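You operate a simulated robot arm through the tools that you are given. There is no shell and no other tool. Be economical: measure what you need, move in short steps, check, and stop when the job is done.

Carry out the task below with a simulated robot arm. There is one attempt and no reset: what you move stays moved.

TASK
Take the white divider from the work table top and leave it on top of the knob block.

Only the result counts: the job must be done as asked and must still hold three seconds after the hand-in. Knocking over, shifting, dropping, spilling or breaking anything else fails it.

THE ROBOT
A 6-joint arm with a two-finger parallel gripper, fixed in place. Base frame: the origin is at the foot of the arm, x ahead of it, y to its left, z up; the work surface is at about z = 0.8. Readings come in m, rad, newtons and seconds.
With the tool pointing down near the work surface it reaches from about 0.24 to 0.64 m from the base axis. Its first joint turns from -1.152 to 1.152 rad. Payload 2.7 kg.
The TCP is the grasp point between the finger pads, 0.023 m short of the fingertips. In the tool frame z runs along the fingers and y along their closing line. Largest opening 0.094 m; finger width 0.038, thickness 0.01; the body of the gripper, 0.054 by 0.096 m, starts 0.039 m behind the TCP.
Orientation is told as [roll, pitch, yaw] about the base's x, y, z axes, in that order, counted from this pose: with the fingers straight down and closing along the base's y, the tool's x points along the base's -x, its y along +y and its z along -z.

THE INTERFACE
- The arm moves only by the tool nudge_tool. Its argument "moves" is a list of rows, each an object of numbers (a shift or turn left out is 0, a gripper value left out holds the last): "dx", "dy", "dz": the shift along the base's x, y, z in units of 300 mm (1.0 is 300 mm); "yaw": the turn about the base's z in units of 60 degrees (1.0 is 60 degrees); "gripper": the finger opening in cm, from 0 to 9.4. In form: [{"dx": .., "dy": .., "dz": .., "yaw": .., "gripper": ..}, ...]. A call has 1 to 12 rows; each row is the pose to reach, as a shift and turn from the pose commanded when the call began. A call with a number of a shift or a turn outside -1 to 1 is refused whole. Rows are played at 5 a second. More than 0.05 m and 0.15 rad between two rows, or a gripper value outside its range, and nothing of the call is played. A pose out of reach is approached as far as the arm can. The call stops where the force on the tool passes 40 N (or 10 N more than at its start, if that is more) or the arm is blocked; 0.2 s more then pass. The fingers move at their own pace (about 0.045 m/s each) and stop on an object; they squeeze with about 28 N. The grip force told is the motor's: it shows also when the fingers shut on nothing. Time passes only in rows, and 0.2 s behind the last, so rows that repeat a pose let the fingers close. The reply holds the time, the measured pose of the TCP, the force on the tool along the base axes, the opening and the grip force, in the units named above and with some noise, and new pictures: "views" is both (left out), scene, wrist or none.
- Cameras (640 x 400 px; columns grow to the right, rows downward): "scene" is fixed at [0.0656, -0.4273, 1.3965]; the picture's right is [0.87, -0.50, 0.00], its down [-0.33, -0.57, -0.75] and it looks along [0.38, 0.65, -0.66] (base axes); focal length 324 px, centre (320, 200). "wrist" rides on the gripper at [0.086, 0.016, -0.075] in the tool frame; the picture's right is [-0.18, 0.98, 0.00], its down [-0.58, -0.11, -0.81] and it looks along [-0.79, -0.15, 0.59] (tool axes); focal length 243 px, centre (320, 200). There is no depth. A picture from a camera that has moved, and an enlarged one, comes with that camera's place and axes in the base frame and with its lens.
- zoom(camera, box): a new picture of the part [left, top, right, bottom] of that camera's present view, enlarged. It takes no simulated time.
- finish_job(): hands the job in; it is judged then, once.

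Go step by step. Nothing tells you positions but the pictures and the camera data: compare them with the known pose of the tool, close in by small moves and look again before you grip or let go. The budget is 90 turns and 200 pictures, counting those below and the enlarged ones. Unless the task says otherwise, let go and move clear before handing in, and close with one line.

The tools are called as name(argument=value, ...) on one line, values as JSON. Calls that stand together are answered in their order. nudge_tool: Moves the arm, as the interface text tells. Its arguments: {"type":"object","properties":{"moves":{"type":"array","items":{"type":"object","properties":{"dx":{"type":"number"},"dy":{"type":"number"},"dz":{"type":"number"},"yaw":{"type":"number"},"gripper":{"type":"number"}}}},"views":{"type":"string","enum":["both","scene","wrist","none"]}},"required":["moves"]} The other tools are called the same way: zoom (camera, box) takes an enlarged picture of a part of a camera's view; finish_job () hands the job in.

At the start:

```text
time_s: 0.0
eef_pos: [0.3266, -0.0221, 1.0343]
tcp_rot: [0.001, 0.002, 0.001]
wrist_force: [-0.5, -0.3, 0.5]
opening: 0.0937
gripper_force: 0.1
```

scene: 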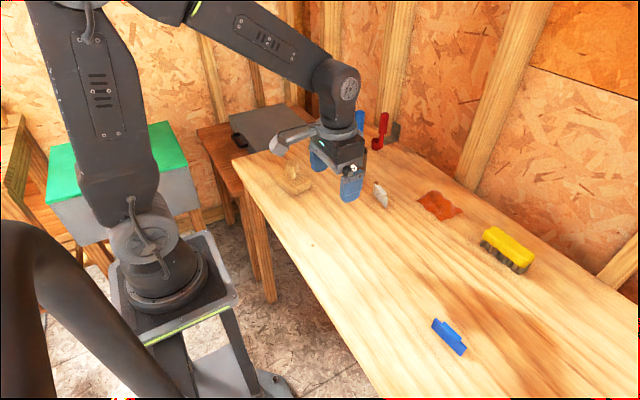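
wrist: 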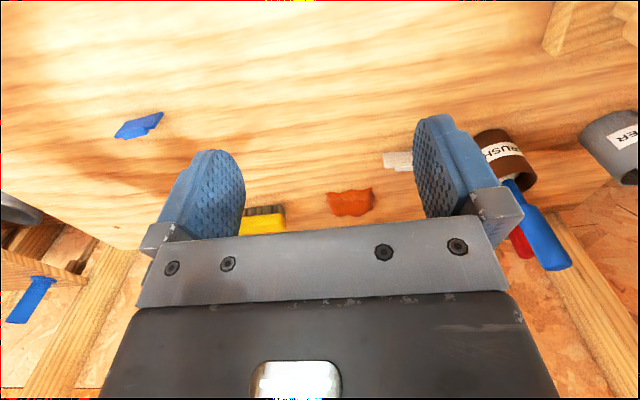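

I see a white piece near the gripper, a wooden item (likely the knob block) at the left of the table, and blue, yellow and orange objects. I'll zoom in to identify them.

zoom(camera="scene", box=[230, 100, 430, 225])

zoom(camera="wrist", box=[300, 100, 620, 300])

zoom(camera="scene", box=[400, 180, 600, 370])

```text
3.20 times, centred on (330, 162) of scene
camera zoom: at [0.0656, -0.4273, 1.3965], right [0.87, -0.5, 0.0], down [-0.33, -0.57, -0.75], along [0.38, 0.65, -0.66], focal length 1035 px, centre (288, 320)
```

zoom: 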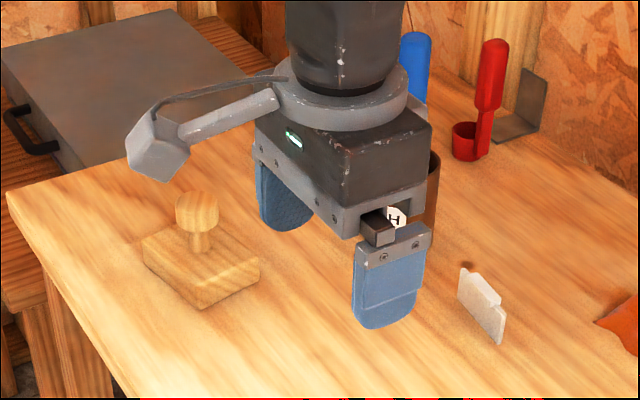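

```text
2.00 times, centred on (460, 200) of wrist
camera zoom: at [0.2395, -0.0067, 1.1083], right [0.18, 0.98, 0.0], down [0.58, -0.11, 0.81], along [0.79, -0.15, -0.59], focal length 485 px, centre (40, 200)
```

zoom: 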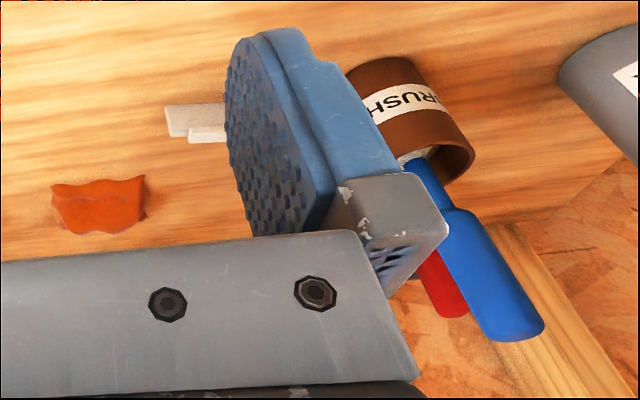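

```text
2.11 times, centred on (500, 275) of scene
camera zoom: at [0.0656, -0.4273, 1.3965], right [0.87, -0.5, 0.0], down [-0.33, -0.57, -0.75], along [0.38, 0.65, -0.66], focal length 681 px, centre (-59, 42)
```

zoom: 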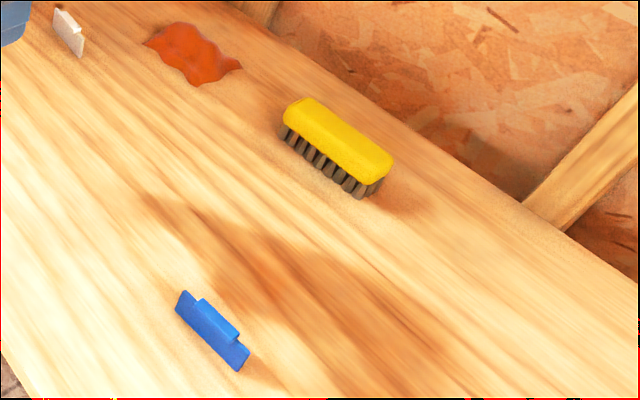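

The white divider stands on edge near (0.553, 0.076), running roughly along y. The knob block is at about (0.375, 0.262). I'll move up and back a bit to look at both with the wrist camera.

nudge_tool(moves=[{"dy": 0.16, "dx": 0.05}, {"dy": 0.3, "dx": 0.1}, {"dy": 0.4, "dx": 0.15}])

```text
refused: row 1 steps farther than a row can; nothing moved
```

The step was too long, so nothing moved. I'll retry in shorter steps.

nudge_tool(moves=[{"dy": 0.12, "dx": 0.05}, {"dy": 0.24, "dx": 0.1}, {"dy": 0.33, "dx": 0.15}])

```text
time_s: 0.8
eef_pos: [0.371, 0.0776, 1.0336]
tcp_rot: [0.0, -0.002, 0.001]
wrist_force: [-0.6, 0.0, 0.6]
opening: 0.0941
gripper_force: 0.2
camera wrist: at [0.2846, 0.0922, 1.1075], right [0.18, 0.98, 0.0], down [0.58, -0.11, 0.81], along [0.79, -0.15, -0.59], focal length 243 px, centre (320, 200)
```

scene: 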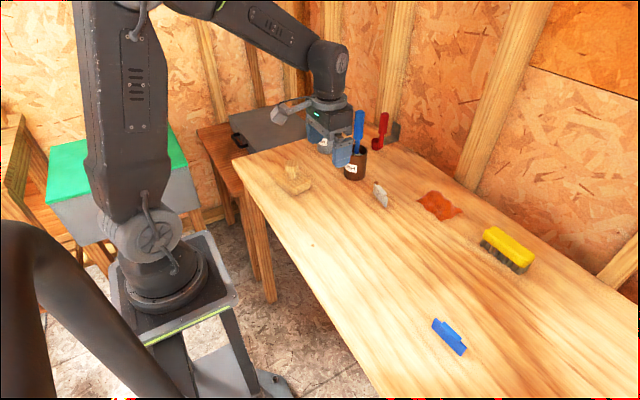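
wrist: 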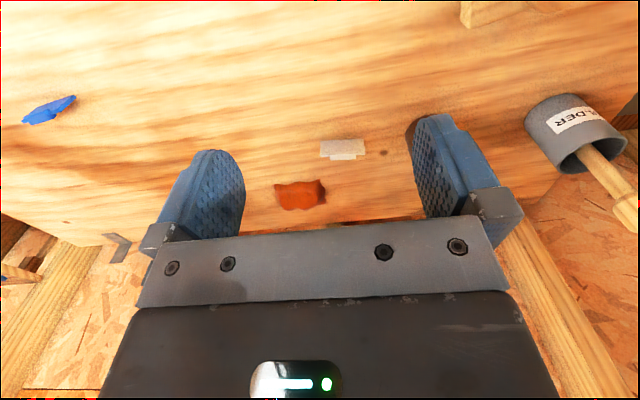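

zoom(camera="scene", box=[360, 170, 408, 200])

zoom(camera="scene", box=[262, 150, 326, 200])

zoom(camera="wrist", box=[296, 120, 392, 180])

```text
13.33 times, centred on (384, 185) of scene
camera zoom: at [0.0656, -0.4273, 1.3965], right [0.87, -0.5, 0.0], down [-0.33, -0.57, -0.75], along [0.38, 0.65, -0.66], focal length 4314 px, centre (-533, 400)
```

zoom: 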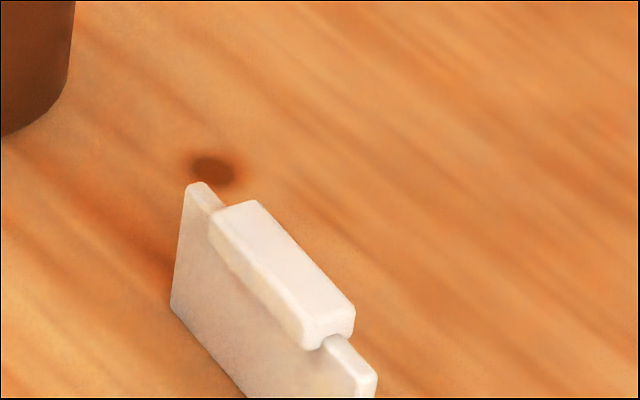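

```text
8.00 times, centred on (294, 175) of scene
camera zoom: at [0.0656, -0.4273, 1.3965], right [0.87, -0.5, 0.0], down [-0.33, -0.57, -0.75], along [0.38, 0.65, -0.66], focal length 2588 px, centre (528, 400)
```

zoom: 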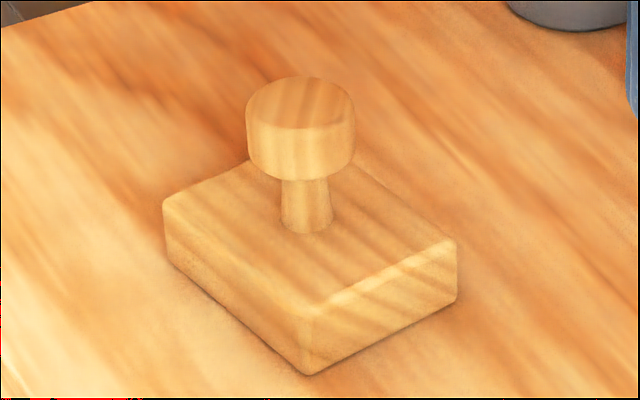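

```text
6.67 times, centred on (344, 150) of wrist
camera zoom: at [0.2846, 0.0922, 1.1075], right [0.18, 0.98, 0.0], down [0.58, -0.11, 0.81], along [0.79, -0.15, -0.59], focal length 1618 px, centre (160, 533)
```

zoom: 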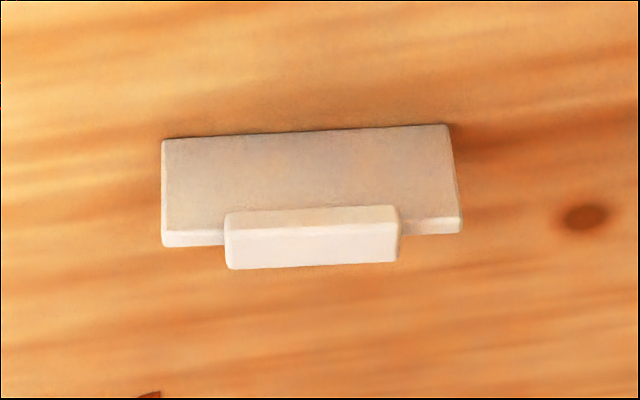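

The divider is an upright plate with a bar on top: height about 38 mm, bar about 9 mm thick. The knob has a flat top about 35 mm wide. I'll move over the divider while turning the gripper so it closes across the plate.

nudge_tool(moves=[{"yaw": 0.14, "dx": 0.07}, {"yaw": 0.28, "dx": 0.14}, {"yaw": 0.42, "dx": 0.21}, {"yaw": 0.56, "dx": 0.28}, {"yaw": 0.7, "dx": 0.35}, {"yaw": 0.84, "dx": 0.42}, {"yaw": 0.98, "dx": 0.5}], views="none")

nudge_tool(moves=[{"yaw": 0.14, "dx": 0.03, "dz": -0.08}, {"yaw": 0.28, "dx": 0.07, "dz": -0.16}, {"yaw": 0.408, "dx": 0.08, "dz": -0.25}])

```text
time_s: 2.4
eef_pos: [0.5211, 0.0775, 1.0348]
tcp_rot: [0.0, 0.0, 1.03]
wrist_force: [0.3, 0.5, -0.5]
opening: 0.0938
gripper_force: 0.0
```

```text
time_s: 3.2
eef_pos: [0.5471, 0.0753, 0.9573]
tcp_rot: [0.0, 0.0, 1.456]
wrist_force: [0.3, -0.1, -0.7]
opening: 0.0939
gripper_force: 0.1
camera wrist: at [0.5206, -0.009, 1.0317], right [-0.96, 0.3, 0.0], down [0.17, 0.57, 0.81], along [0.24, 0.77, -0.59], focal length 243 px, centre (320, 200)
```

scene: 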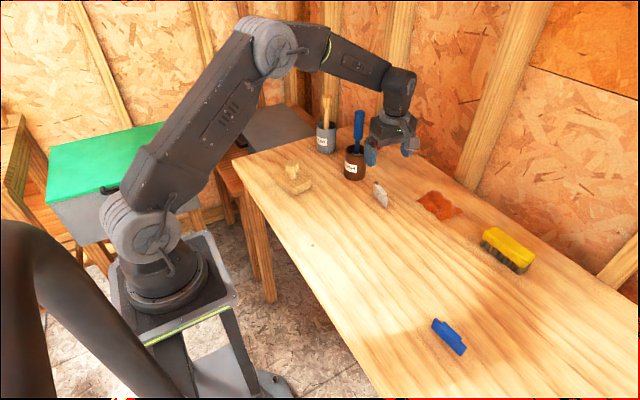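
wrist: 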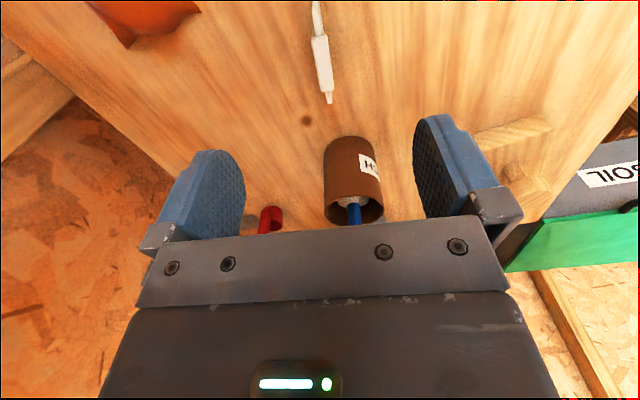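

The gripper is above the divider, and I see it at the top of the wrist view. I'll zoom in to refine position and angle.

zoom(camera="wrist", box=[230, 0, 410, 112])

```text
3.56 times, centred on (320, 56) of wrist
camera zoom: at [0.5206, -0.009, 1.0317], right [-0.96, 0.3, 0.0], down [0.17, 0.57, 0.81], along [0.24, 0.77, -0.59], focal length 863 px, centre (320, 712)
```

zoom: 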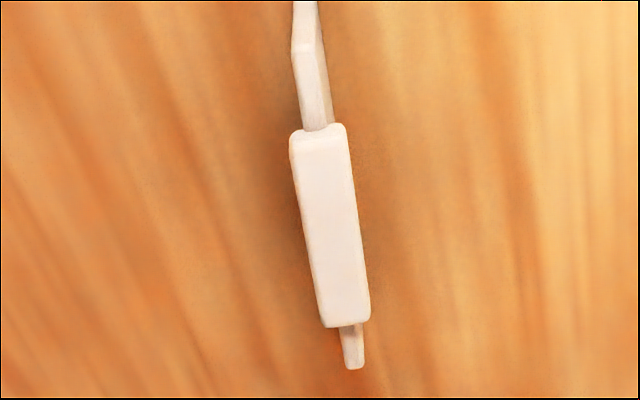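

The bar centre is near (0.545, 0.077), almost under the TCP. I'll descend to just above it and check again.

nudge_tool(moves=[{"dx": -0.006, "dy": 0.004, "yaw": -0.015, "dz": -0.12}, {"dx": -0.006, "dy": 0.004, "yaw": -0.015, "dz": -0.24}, {"dx": -0.006, "dy": 0.004, "yaw": -0.015, "dz": -0.33}, {"dx": -0.006, "dy": 0.004, "yaw": -0.015, "dz": -0.411}, {"dx": -0.006, "dy": 0.004, "yaw": -0.015, "dz": -0.411}])

zoom(camera="scene", box=[340, 150, 420, 220])

```text
time_s: 4.4
eef_pos: [0.5456, 0.0777, 0.8355]
tcp_rot: [0.0, -0.002, 1.438]
wrist_force: [-0.3, -0.3, -1.0]
opening: 0.0942
gripper_force: 0.1
camera wrist: at [0.5171, -0.0066, 0.9089], right [-0.95, 0.31, 0.0], down [0.18, 0.56, 0.81], along [0.25, 0.77, -0.59], focal length 243 px, centre (320, 200)
```

scene: 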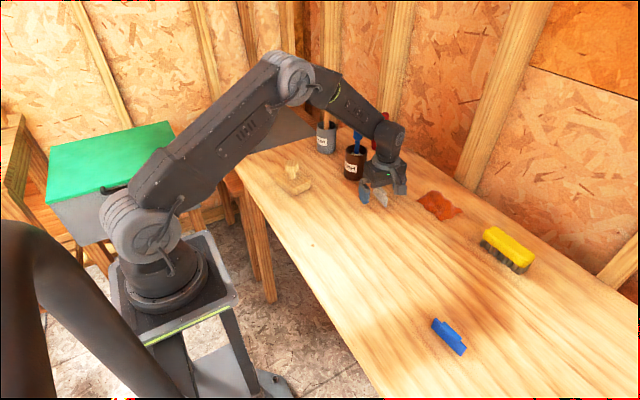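
wrist: 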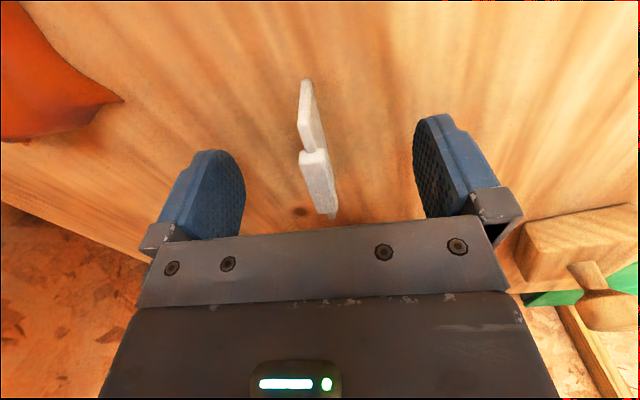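

```text
5.71 times, centred on (380, 185) of scene
camera zoom: at [0.0656, -0.4273, 1.3965], right [0.87, -0.5, 0.0], down [-0.33, -0.57, -0.75], along [0.38, 0.65, -0.66], focal length 1849 px, centre (-23, 286)
```

zoom: 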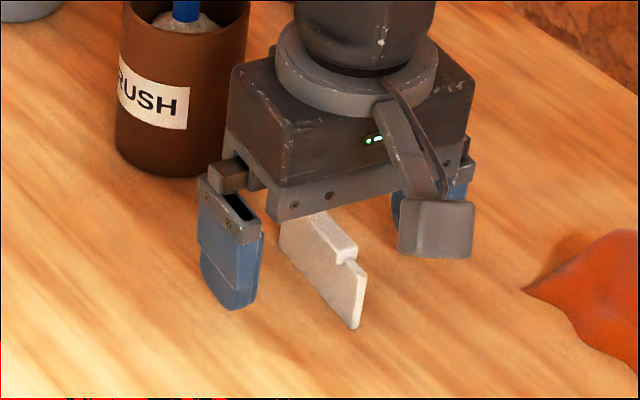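

It's aligned within about 2 mm and a couple of degrees. I'll make a small correction and close.

nudge_tool(moves=[{"dx": -0.004, "dy": -0.002, "yaw": -0.015}, {"dx": -0.004, "dy": -0.002, "yaw": -0.015, "gripper": 2.5}, {"dx": -0.004, "dy": -0.002, "yaw": -0.015}, {"dx": -0.004, "dy": -0.002, "yaw": -0.015}, {"dx": -0.004, "dy": -0.002, "yaw": -0.015}, {"dx": -0.004, "dy": -0.002, "yaw": -0.015}])

zoom(camera="wrist", box=[200, 40, 450, 240])

```text
time_s: 5.8
eef_pos: [0.5419, 0.0774, 0.8368]
tcp_rot: [0.0, 0.0, 1.422]
wrist_force: [0.2, 0.1, -0.1]
opening: 0.0249
gripper_force: 0.0
camera wrist: at [0.5139, -0.0067, 0.9094], right [-0.94, 0.33, 0.0], down [0.19, 0.56, 0.81], along [0.26, 0.76, -0.59], focal length 243 px, centre (320, 200)
```

scene: 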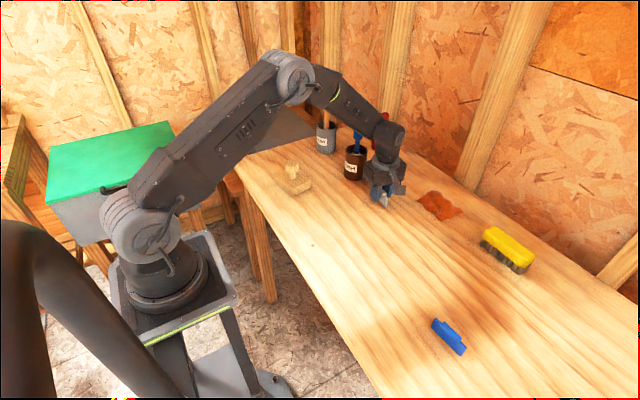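
wrist: 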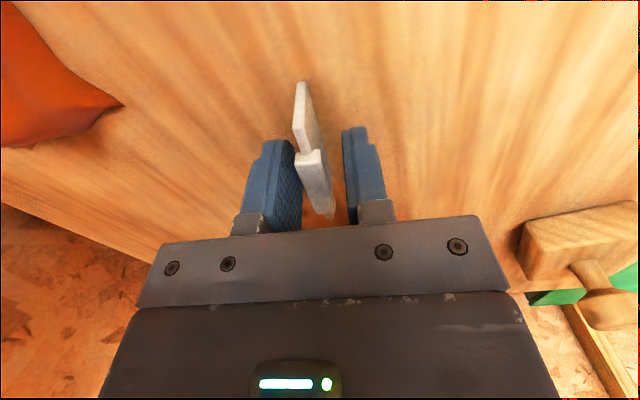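

```text
2.00 times, centred on (325, 140) of wrist
camera zoom: at [0.5139, -0.0067, 0.9094], right [-0.94, 0.33, 0.0], down [0.19, 0.56, 0.81], along [0.26, 0.76, -0.59], focal length 485 px, centre (310, 320)
```

zoom: 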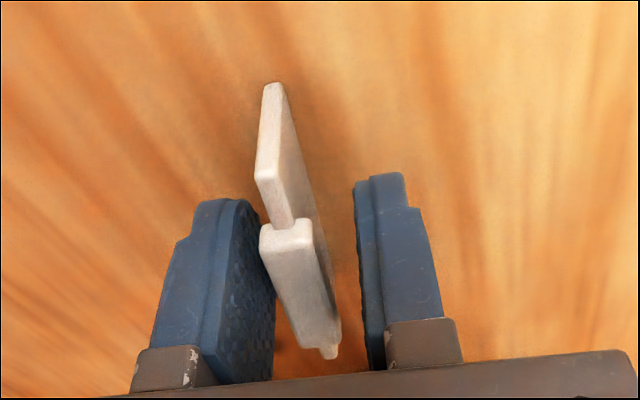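

The plate sits between the fingers with about 2.5° of skew. I'll correct the yaw and close fully.

nudge_tool(moves=[{"yaw": 0.04, "dx": 0.002}, {"yaw": 0.04, "dx": 0.002, "gripper": 0}, {"yaw": 0.04, "dx": 0.002}, {"yaw": 0.04, "dx": 0.002}], views="wrist")

zoom(camera="wrist", box=[200, 40, 450, 240])

```text
time_s: 6.8
eef_pos: [0.5432, 0.0772, 0.8353]
tcp_rot: [-0.001, 0.002, 1.464]
wrist_force: [0.4, -0.2, 0.3]
opening: 0.0105
gripper_force: 28.3
camera wrist: at [0.5174, -0.0078, 0.9095], right [-0.96, 0.29, 0.0], down [0.17, 0.57, 0.81], along [0.23, 0.77, -0.59], focal length 243 px, centre (320, 200)
```

wrist: 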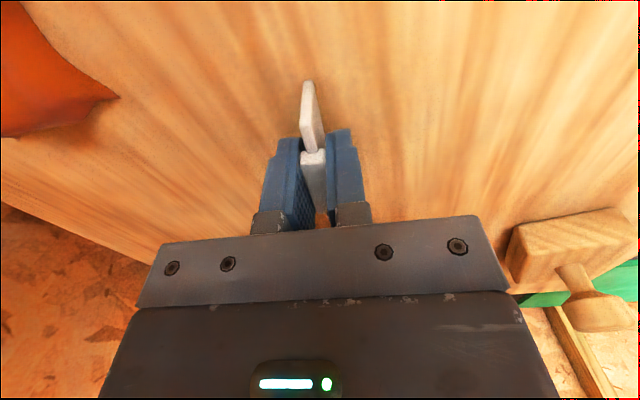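

```text
2.00 times, centred on (325, 140) of wrist
camera zoom: at [0.5174, -0.0078, 0.9095], right [-0.96, 0.29, 0.0], down [0.17, 0.57, 0.81], along [0.23, 0.77, -0.59], focal length 485 px, centre (310, 320)
```

zoom: 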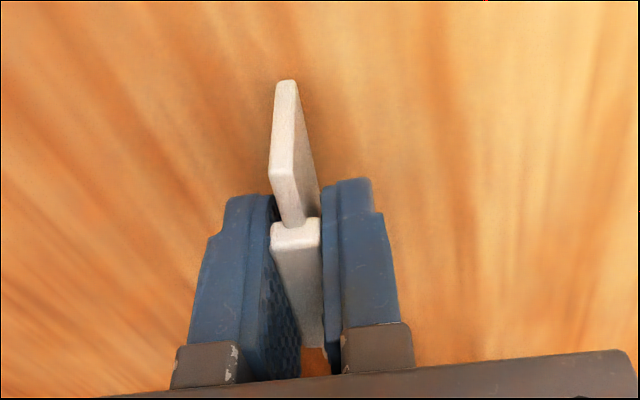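

The grip is solid (10.5 mm, 28 N). I'll lift straight up, then move back in x to stay clear of the brush cup.

nudge_tool(moves=[{"dz": 0.08}, {"dz": 0.2}, {"dz": 0.33}, {"dz": 0.46}, {"dz": 0.5, "dx": -0.12}, {"dz": 0.5, "dx": -0.26}, {"dz": 0.5, "dx": -0.41}, {"dz": 0.5, "dx": -0.55}, {"dz": 0.5, "dx": -0.58, "dy": 0.12}, {"dz": 0.5, "dx": -0.58, "dy": 0.25}, {"dz": 0.5, "dx": -0.58, "dy": 0.35}])

zoom(camera="wrist", box=[200, 40, 450, 240])

zoom(camera="scene", box=[250, 110, 350, 200])

```text
time_s: 9.2
eef_pos: [0.3687, 0.1828, 0.9857]
tcp_rot: [0.0, 0.002, 1.464]
wrist_force: [-0.1, -0.3, -0.2]
opening: 0.0104
gripper_force: 28.1
camera wrist: at [0.3436, 0.0969, 1.0588], right [-0.96, 0.29, 0.0], down [0.17, 0.57, 0.81], along [0.23, 0.77, -0.59], focal length 243 px, centre (320, 200)
```

scene: 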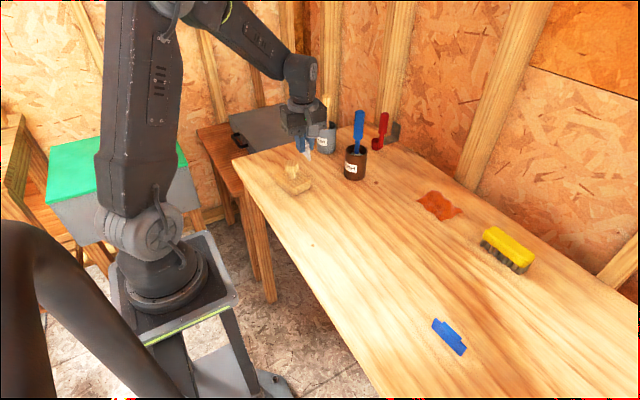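
wrist: 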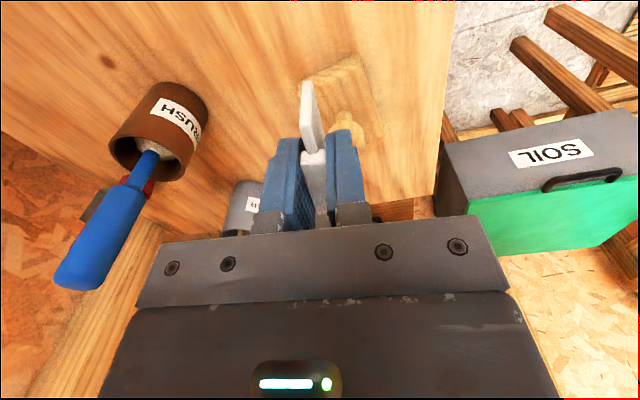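

```text
2.00 times, centred on (325, 140) of wrist
camera zoom: at [0.3436, 0.0969, 1.0588], right [-0.96, 0.29, 0.0], down [0.17, 0.57, 0.81], along [0.23, 0.77, -0.59], focal length 485 px, centre (310, 320)
```

zoom: 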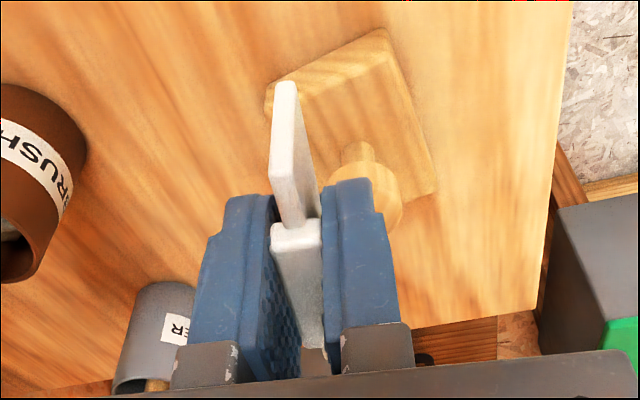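

```text
4.44 times, centred on (300, 155) of scene
camera zoom: at [0.0656, -0.4273, 1.3965], right [0.87, -0.5, 0.0], down [-0.33, -0.57, -0.75], along [0.38, 0.65, -0.66], focal length 1438 px, centre (409, 400)
```

zoom: 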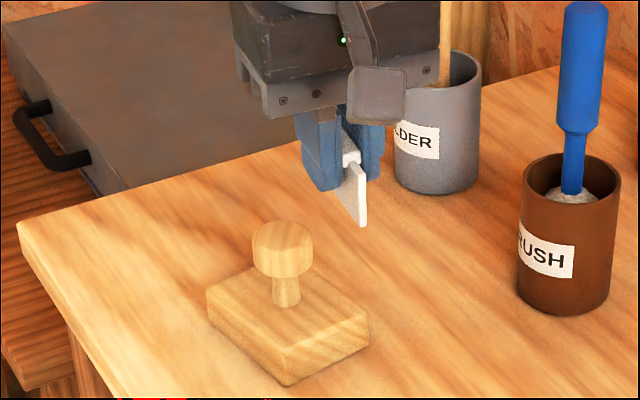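

From both cameras I estimate the knob centre at about (0.363, 0.258), with its top near z 0.878. I'll move above it, keep a margin, and look.

nudge_tool(moves=[{"dx": -0.01, "dy": 0.12}, {"dx": -0.019, "dy": 0.25}, {"dx": -0.019, "dy": 0.25, "dz": -0.08}, {"dx": -0.019, "dy": 0.25, "dz": -0.15}, {"dx": -0.019, "dy": 0.25, "dz": -0.15}])

zoom(camera="wrist", box=[240, 40, 400, 168])

zoom(camera="scene", box=[265, 130, 325, 200])

```text
time_s: 10.4
eef_pos: [0.3635, 0.2568, 0.9413]
tcp_rot: [0.0, 0.0, 1.465]
wrist_force: [0.5, 0.2, 0.3]
opening: 0.0102
gripper_force: 28.4
camera wrist: at [0.3376, 0.1723, 1.0144], right [-0.96, 0.29, 0.0], down [0.17, 0.57, 0.81], along [0.23, 0.77, -0.59], focal length 243 px, centre (320, 200)
```

scene: 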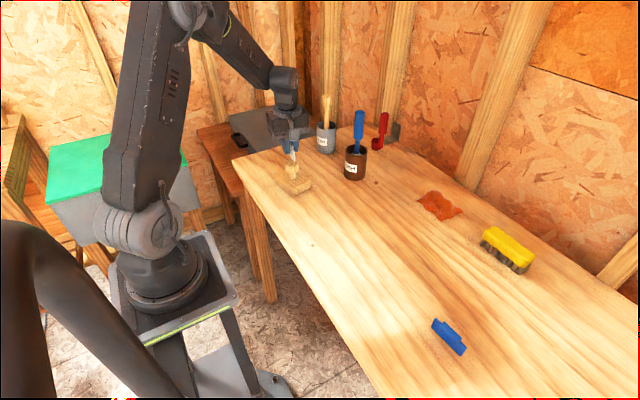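
wrist: 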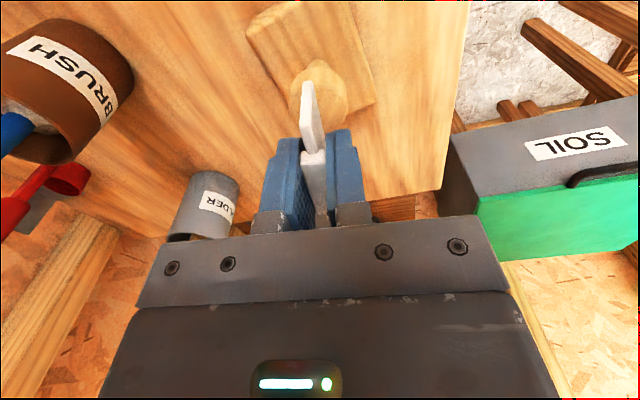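

```text
3.12 times, centred on (320, 104) of wrist
camera zoom: at [0.3376, 0.1723, 1.0144], right [-0.96, 0.29, 0.0], down [0.17, 0.57, 0.81], along [0.23, 0.77, -0.59], focal length 758 px, centre (320, 500)
```

zoom: 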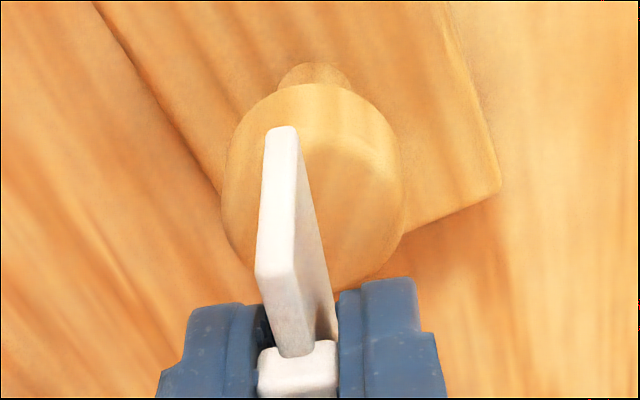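

```text
5.71 times, centred on (295, 165) of scene
camera zoom: at [0.0656, -0.4273, 1.3965], right [0.87, -0.5, 0.0], down [-0.33, -0.57, -0.75], along [0.38, 0.65, -0.66], focal length 1849 px, centre (463, 400)
```

zoom: 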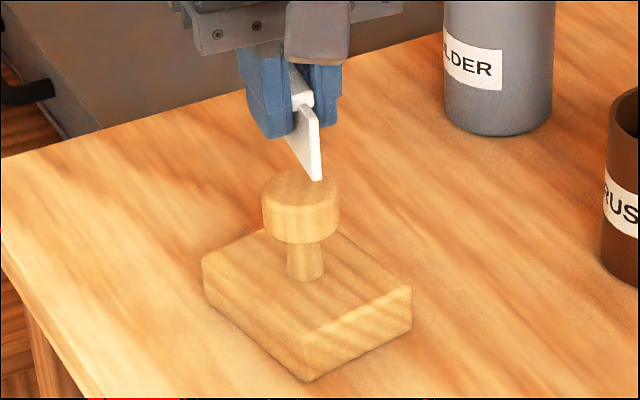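

The knob centre computes to (0.364, 0.257), right under the TCP. I'll lower partway and check the gap.

nudge_tool(moves=[{"dx": 0.001, "dz": -0.025}, {"dx": 0.001, "dz": -0.05}, {"dx": 0.001, "dz": -0.065}, {"dx": 0.001, "dz": -0.065}], views="none")

zoom(camera="wrist", box=[240, 40, 400, 168])

zoom(camera="scene", box=[275, 140, 315, 180])

```text
time_s: 11.4
eef_pos: [0.3643, 0.257, 0.9206]
tcp_rot: [0.0, 0.0, 1.464]
wrist_force: [-0.8, -0.6, -0.8]
opening: 0.0105
gripper_force: 28.3
```

```text
3.12 times, centred on (320, 104) of wrist
camera zoom: at [0.3381, 0.1721, 0.9947], right [-0.96, 0.29, 0.0], down [0.17, 0.57, 0.81], along [0.23, 0.77, -0.59], focal length 758 px, centre (320, 500)
```

zoom: 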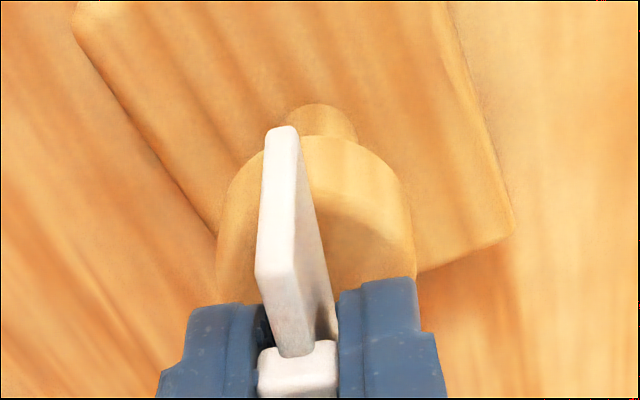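

```text
10.00 times, centred on (295, 160) of scene
camera zoom: at [0.0656, -0.4273, 1.3965], right [0.87, -0.5, 0.0], down [-0.33, -0.57, -0.75], along [0.38, 0.65, -0.66], focal length 3235 px, centre (570, 600)
```

zoom: 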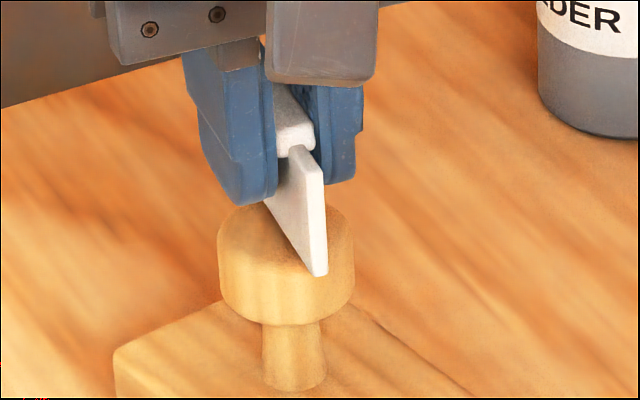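

About 7 mm of gap remains. I'll descend in fine steps and watch the force.

nudge_tool(moves=[{"dx": -0.001, "dz": -0.006}, {"dx": -0.001, "dz": -0.012}, {"dx": -0.001, "dz": -0.016}, {"dx": -0.001, "dz": -0.016}], views="none")

zoom(camera="wrist", box=[240, 40, 400, 168])

zoom(camera="scene", box=[275, 140, 315, 180])

```text
time_s: 12.4
eef_pos: [0.3623, 0.2583, 0.9164]
tcp_rot: [0.0, 0.0, 1.464]
wrist_force: [0.0, 0.2, 0.0]
opening: 0.0106
gripper_force: 27.5
```

```text
3.12 times, centred on (320, 104) of wrist
camera zoom: at [0.3373, 0.1727, 0.9908], right [-0.96, 0.29, 0.0], down [0.17, 0.57, 0.81], along [0.23, 0.77, -0.59], focal length 758 px, centre (320, 500)
```

zoom: 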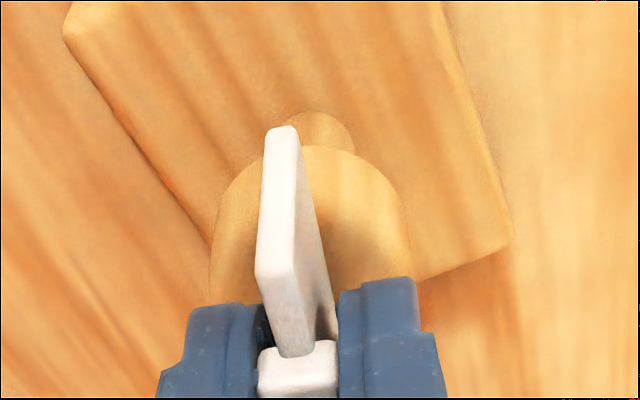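

```text
10.00 times, centred on (295, 160) of scene
camera zoom: at [0.0656, -0.4273, 1.3965], right [0.87, -0.5, 0.0], down [-0.33, -0.57, -0.75], along [0.38, 0.65, -0.66], focal length 3235 px, centre (570, 600)
```

zoom: 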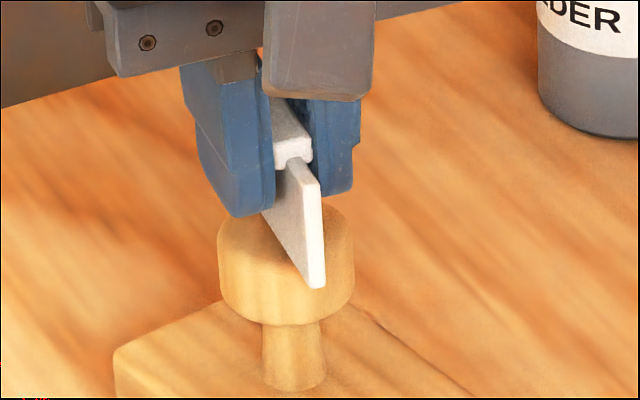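

No contact yet. I'll continue down in 1 mm steps.

nudge_tool(moves=[{"dx": 0.003, "dz": -0.0035}, {"dx": 0.003, "dz": -0.007}, {"dx": 0.003, "dz": -0.007}], views="none")

nudge_tool(moves=[{"dz": -0.0035}, {"dz": -0.0035}], views="none")

nudge_tool(moves=[{"dz": -0.003}, {"dz": -0.003}], views="none")

zoom(camera="scene", box=[275, 140, 315, 180])

```text
time_s: 13.2
eef_pos: [0.364, 0.2587, 0.9151]
tcp_rot: [0.001, 0.0, 1.464]
wrist_force: [-1.8, -0.1, 2.4]
opening: 0.0106
gripper_force: 28.2
```

```text
time_s: 13.8
eef_pos: [0.3652, 0.257, 0.9148]
tcp_rot: [-0.001, -0.001, 1.465]
wrist_force: [-1.3, -0.2, 14.9]
opening: 0.0105
gripper_force: 28.4
```

```text
time_s: 14.4
eef_pos: [0.3652, 0.2566, 0.914]
tcp_rot: [-0.003, -0.003, 1.465]
wrist_force: [-0.1, -0.2, 25.8]
opening: 0.0105
gripper_force: 27.5
```

```text
10.00 times, centred on (295, 160) of scene
camera zoom: at [0.0653, -0.4275, 1.3965], right [0.87, -0.5, 0.0], down [-0.33, -0.57, -0.75], along [0.38, 0.65, -0.66], focal length 3235 px, centre (570, 600)
```

zoom: 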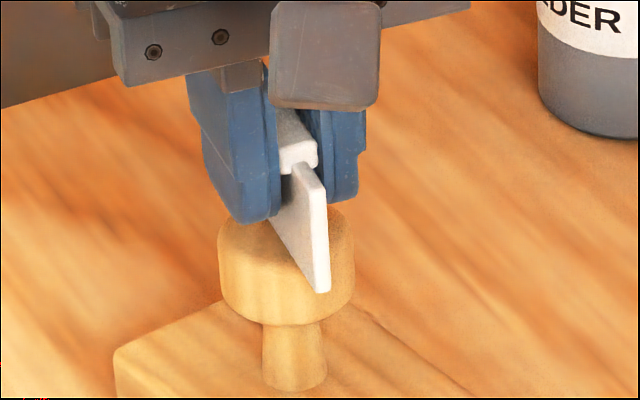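

Contact reached (26 N). I'll ease the pressure to near zero, then open gradually.

nudge_tool(moves=[{"dz": 0.003}, {"dz": 0.006}, {"dz": 0.006}], views="none")

```text
time_s: 15.2
eef_pos: [0.3634, 0.2578, 0.9138]
tcp_rot: [0.001, 0.0, 1.464]
wrist_force: [1.8, 2.6, 7.4]
opening: 0.0102
gripper_force: 28.3
```

nudge_tool(moves=[{"dz": 0.0015}, {"dz": 0.0015, "gripper": 1.1}, {"dz": 0.0015, "gripper": 1.15}, {"dz": 0.0015, "gripper": 1.2}, {"dz": 0.0015, "gripper": 1.3}, {"dz": 0.0015, "gripper": 1.5}, {"dz": 0.0015, "gripper": 1.5}])

zoom(camera="wrist", box=[240, 80, 400, 208])

zoom(camera="scene", box=[275, 140, 315, 180])

```text
time_s: 16.8
eef_pos: [0.3639, 0.2581, 0.9155]
tcp_rot: [0.0, 0.0, 1.465]
wrist_force: [-0.1, -0.2, 1.0]
opening: 0.0151
gripper_force: 0.0
camera wrist: at [0.3381, 0.1728, 0.9893], right [-0.96, 0.29, 0.0], down [0.17, 0.57, 0.81], along [0.23, 0.77, -0.59], focal length 243 px, centre (320, 200)
```

scene: 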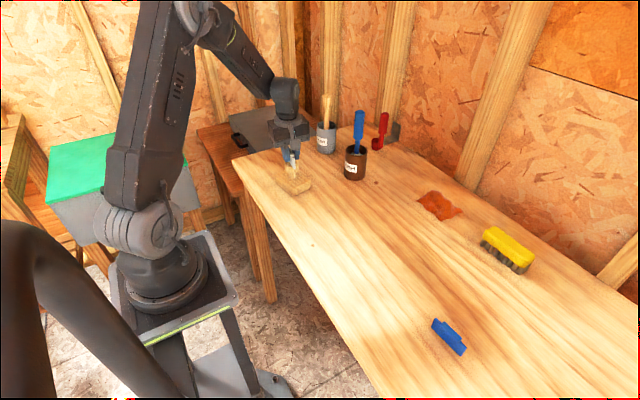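
wrist: 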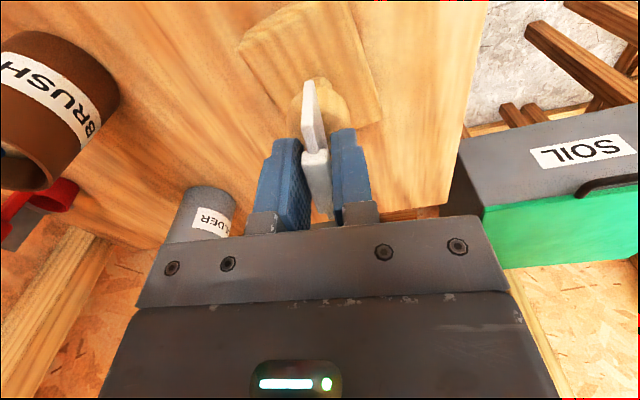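

```text
3.12 times, centred on (320, 144) of wrist
camera zoom: at [0.3381, 0.1728, 0.9893], right [-0.96, 0.29, 0.0], down [0.17, 0.57, 0.81], along [0.23, 0.77, -0.59], focal length 758 px, centre (320, 375)
```

zoom: 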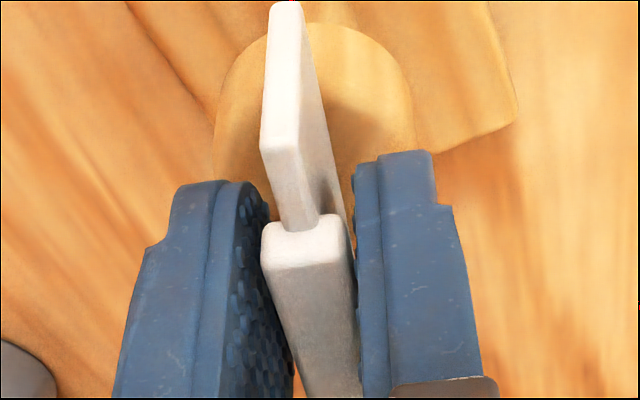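

```text
10.00 times, centred on (295, 160) of scene
camera zoom: at [0.0656, -0.4273, 1.3965], right [0.87, -0.5, 0.0], down [-0.33, -0.57, -0.75], along [0.38, 0.65, -0.66], focal length 3235 px, centre (570, 600)
```

zoom: 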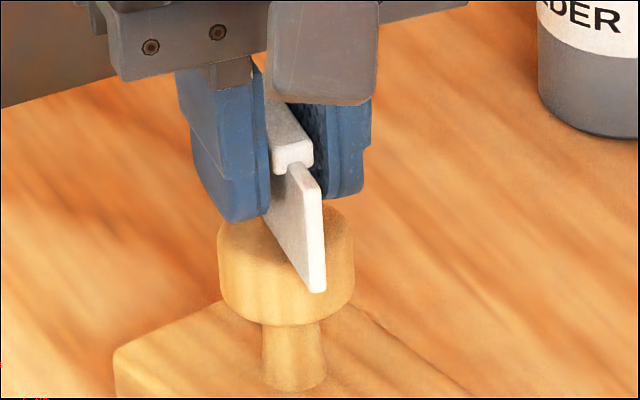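

The plate appears upright with gaps on both sides. I'll open slightly more and see whether it leans.

nudge_tool(moves=[{"gripper": 1.7}, {"gripper": 1.9}, {"gripper": 2.1}, {"gripper": 2.1}], views="none")

zoom(camera="wrist", box=[240, 80, 400, 208])

zoom(camera="scene", box=[275, 140, 315, 180])

```text
time_s: 17.8
eef_pos: [0.3624, 0.2573, 0.9155]
tcp_rot: [0.001, 0.001, 1.464]
wrist_force: [0.0, 0.0, 0.7]
opening: 0.0214
gripper_force: 0.1
```

```text
3.12 times, centred on (320, 144) of wrist
camera zoom: at [0.3381, 0.1728, 0.9892], right [-0.96, 0.29, 0.0], down [0.17, 0.57, 0.81], along [0.23, 0.77, -0.59], focal length 758 px, centre (320, 375)
```

zoom: 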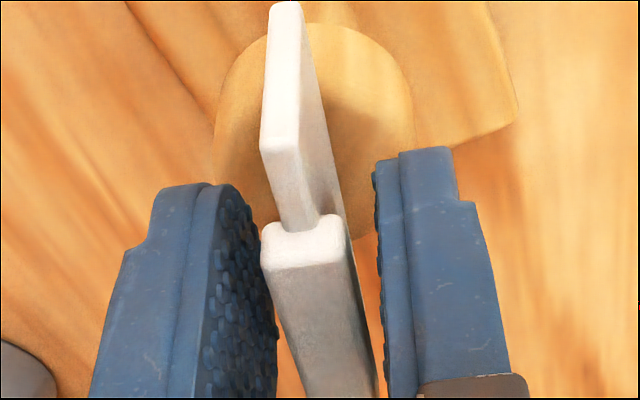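

```text
10.00 times, centred on (295, 160) of scene
camera zoom: at [0.0656, -0.4273, 1.3965], right [0.87, -0.5, 0.0], down [-0.33, -0.57, -0.75], along [0.38, 0.65, -0.66], focal length 3235 px, centre (570, 600)
```

zoom: 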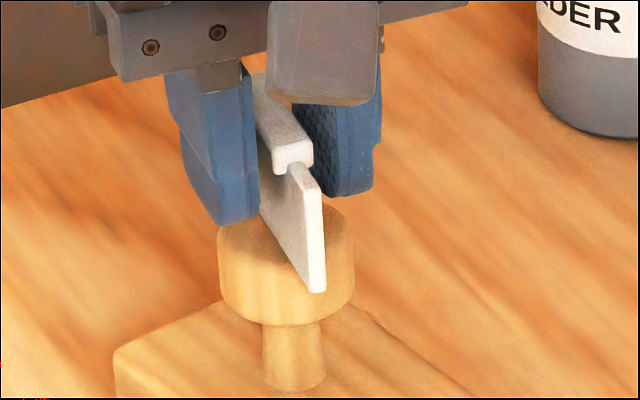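

The divider hasn't moved, so it stands on its own. I'll open wider and withdraw straight up.

nudge_tool(moves=[{"gripper": 3.0}, {"gripper": 4.0}, {"gripper": 4.5}, {"dz": 0.03}, {"dz": 0.08}, {"dz": 0.16}, {"dz": 0.28}, {"dz": 0.42}, {"dz": 0.42}])

zoom(camera="scene", box=[265, 130, 325, 200])

```text
time_s: 19.8
eef_pos: [0.3645, 0.2569, 1.0413]
tcp_rot: [0.0, -0.001, 1.463]
wrist_force: [-0.5, 0.1, -0.4]
opening: 0.0449
gripper_force: 0.0
camera wrist: at [0.339, 0.1716, 1.1153], right [-0.96, 0.29, 0.0], down [0.17, 0.57, 0.81], along [0.23, 0.77, -0.59], focal length 243 px, centre (320, 200)
```

scene: 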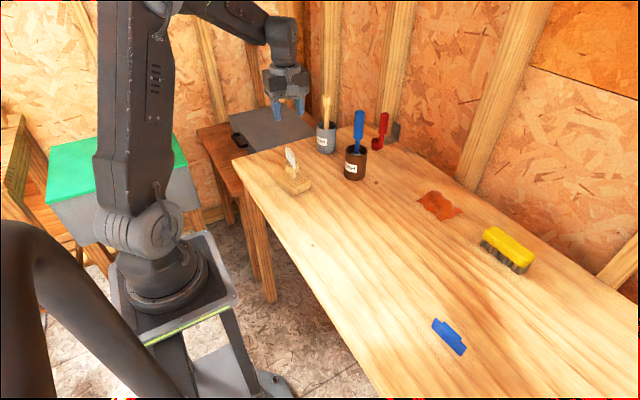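
wrist: 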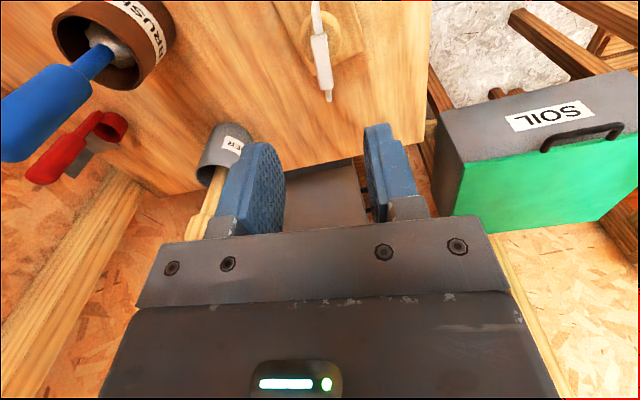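

```text
5.71 times, centred on (295, 165) of scene
camera zoom: at [0.0656, -0.4273, 1.3965], right [0.87, -0.5, 0.0], down [-0.33, -0.57, -0.75], along [0.38, 0.65, -0.66], focal length 1849 px, centre (463, 400)
```

zoom: 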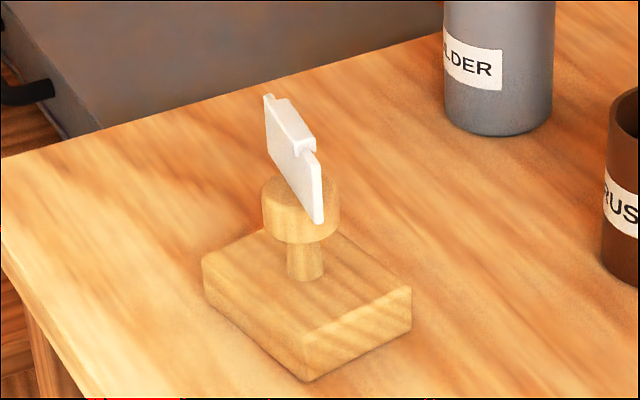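

The divider stands upright and centred on the knob, the gripper is clear, and nothing else has moved. I'll hand in.

finish_job()

```text
The job is handed in.
```

The white divider is standing upright on the flat top of the knob block, the gripper is clear of it, and the job is handed in.
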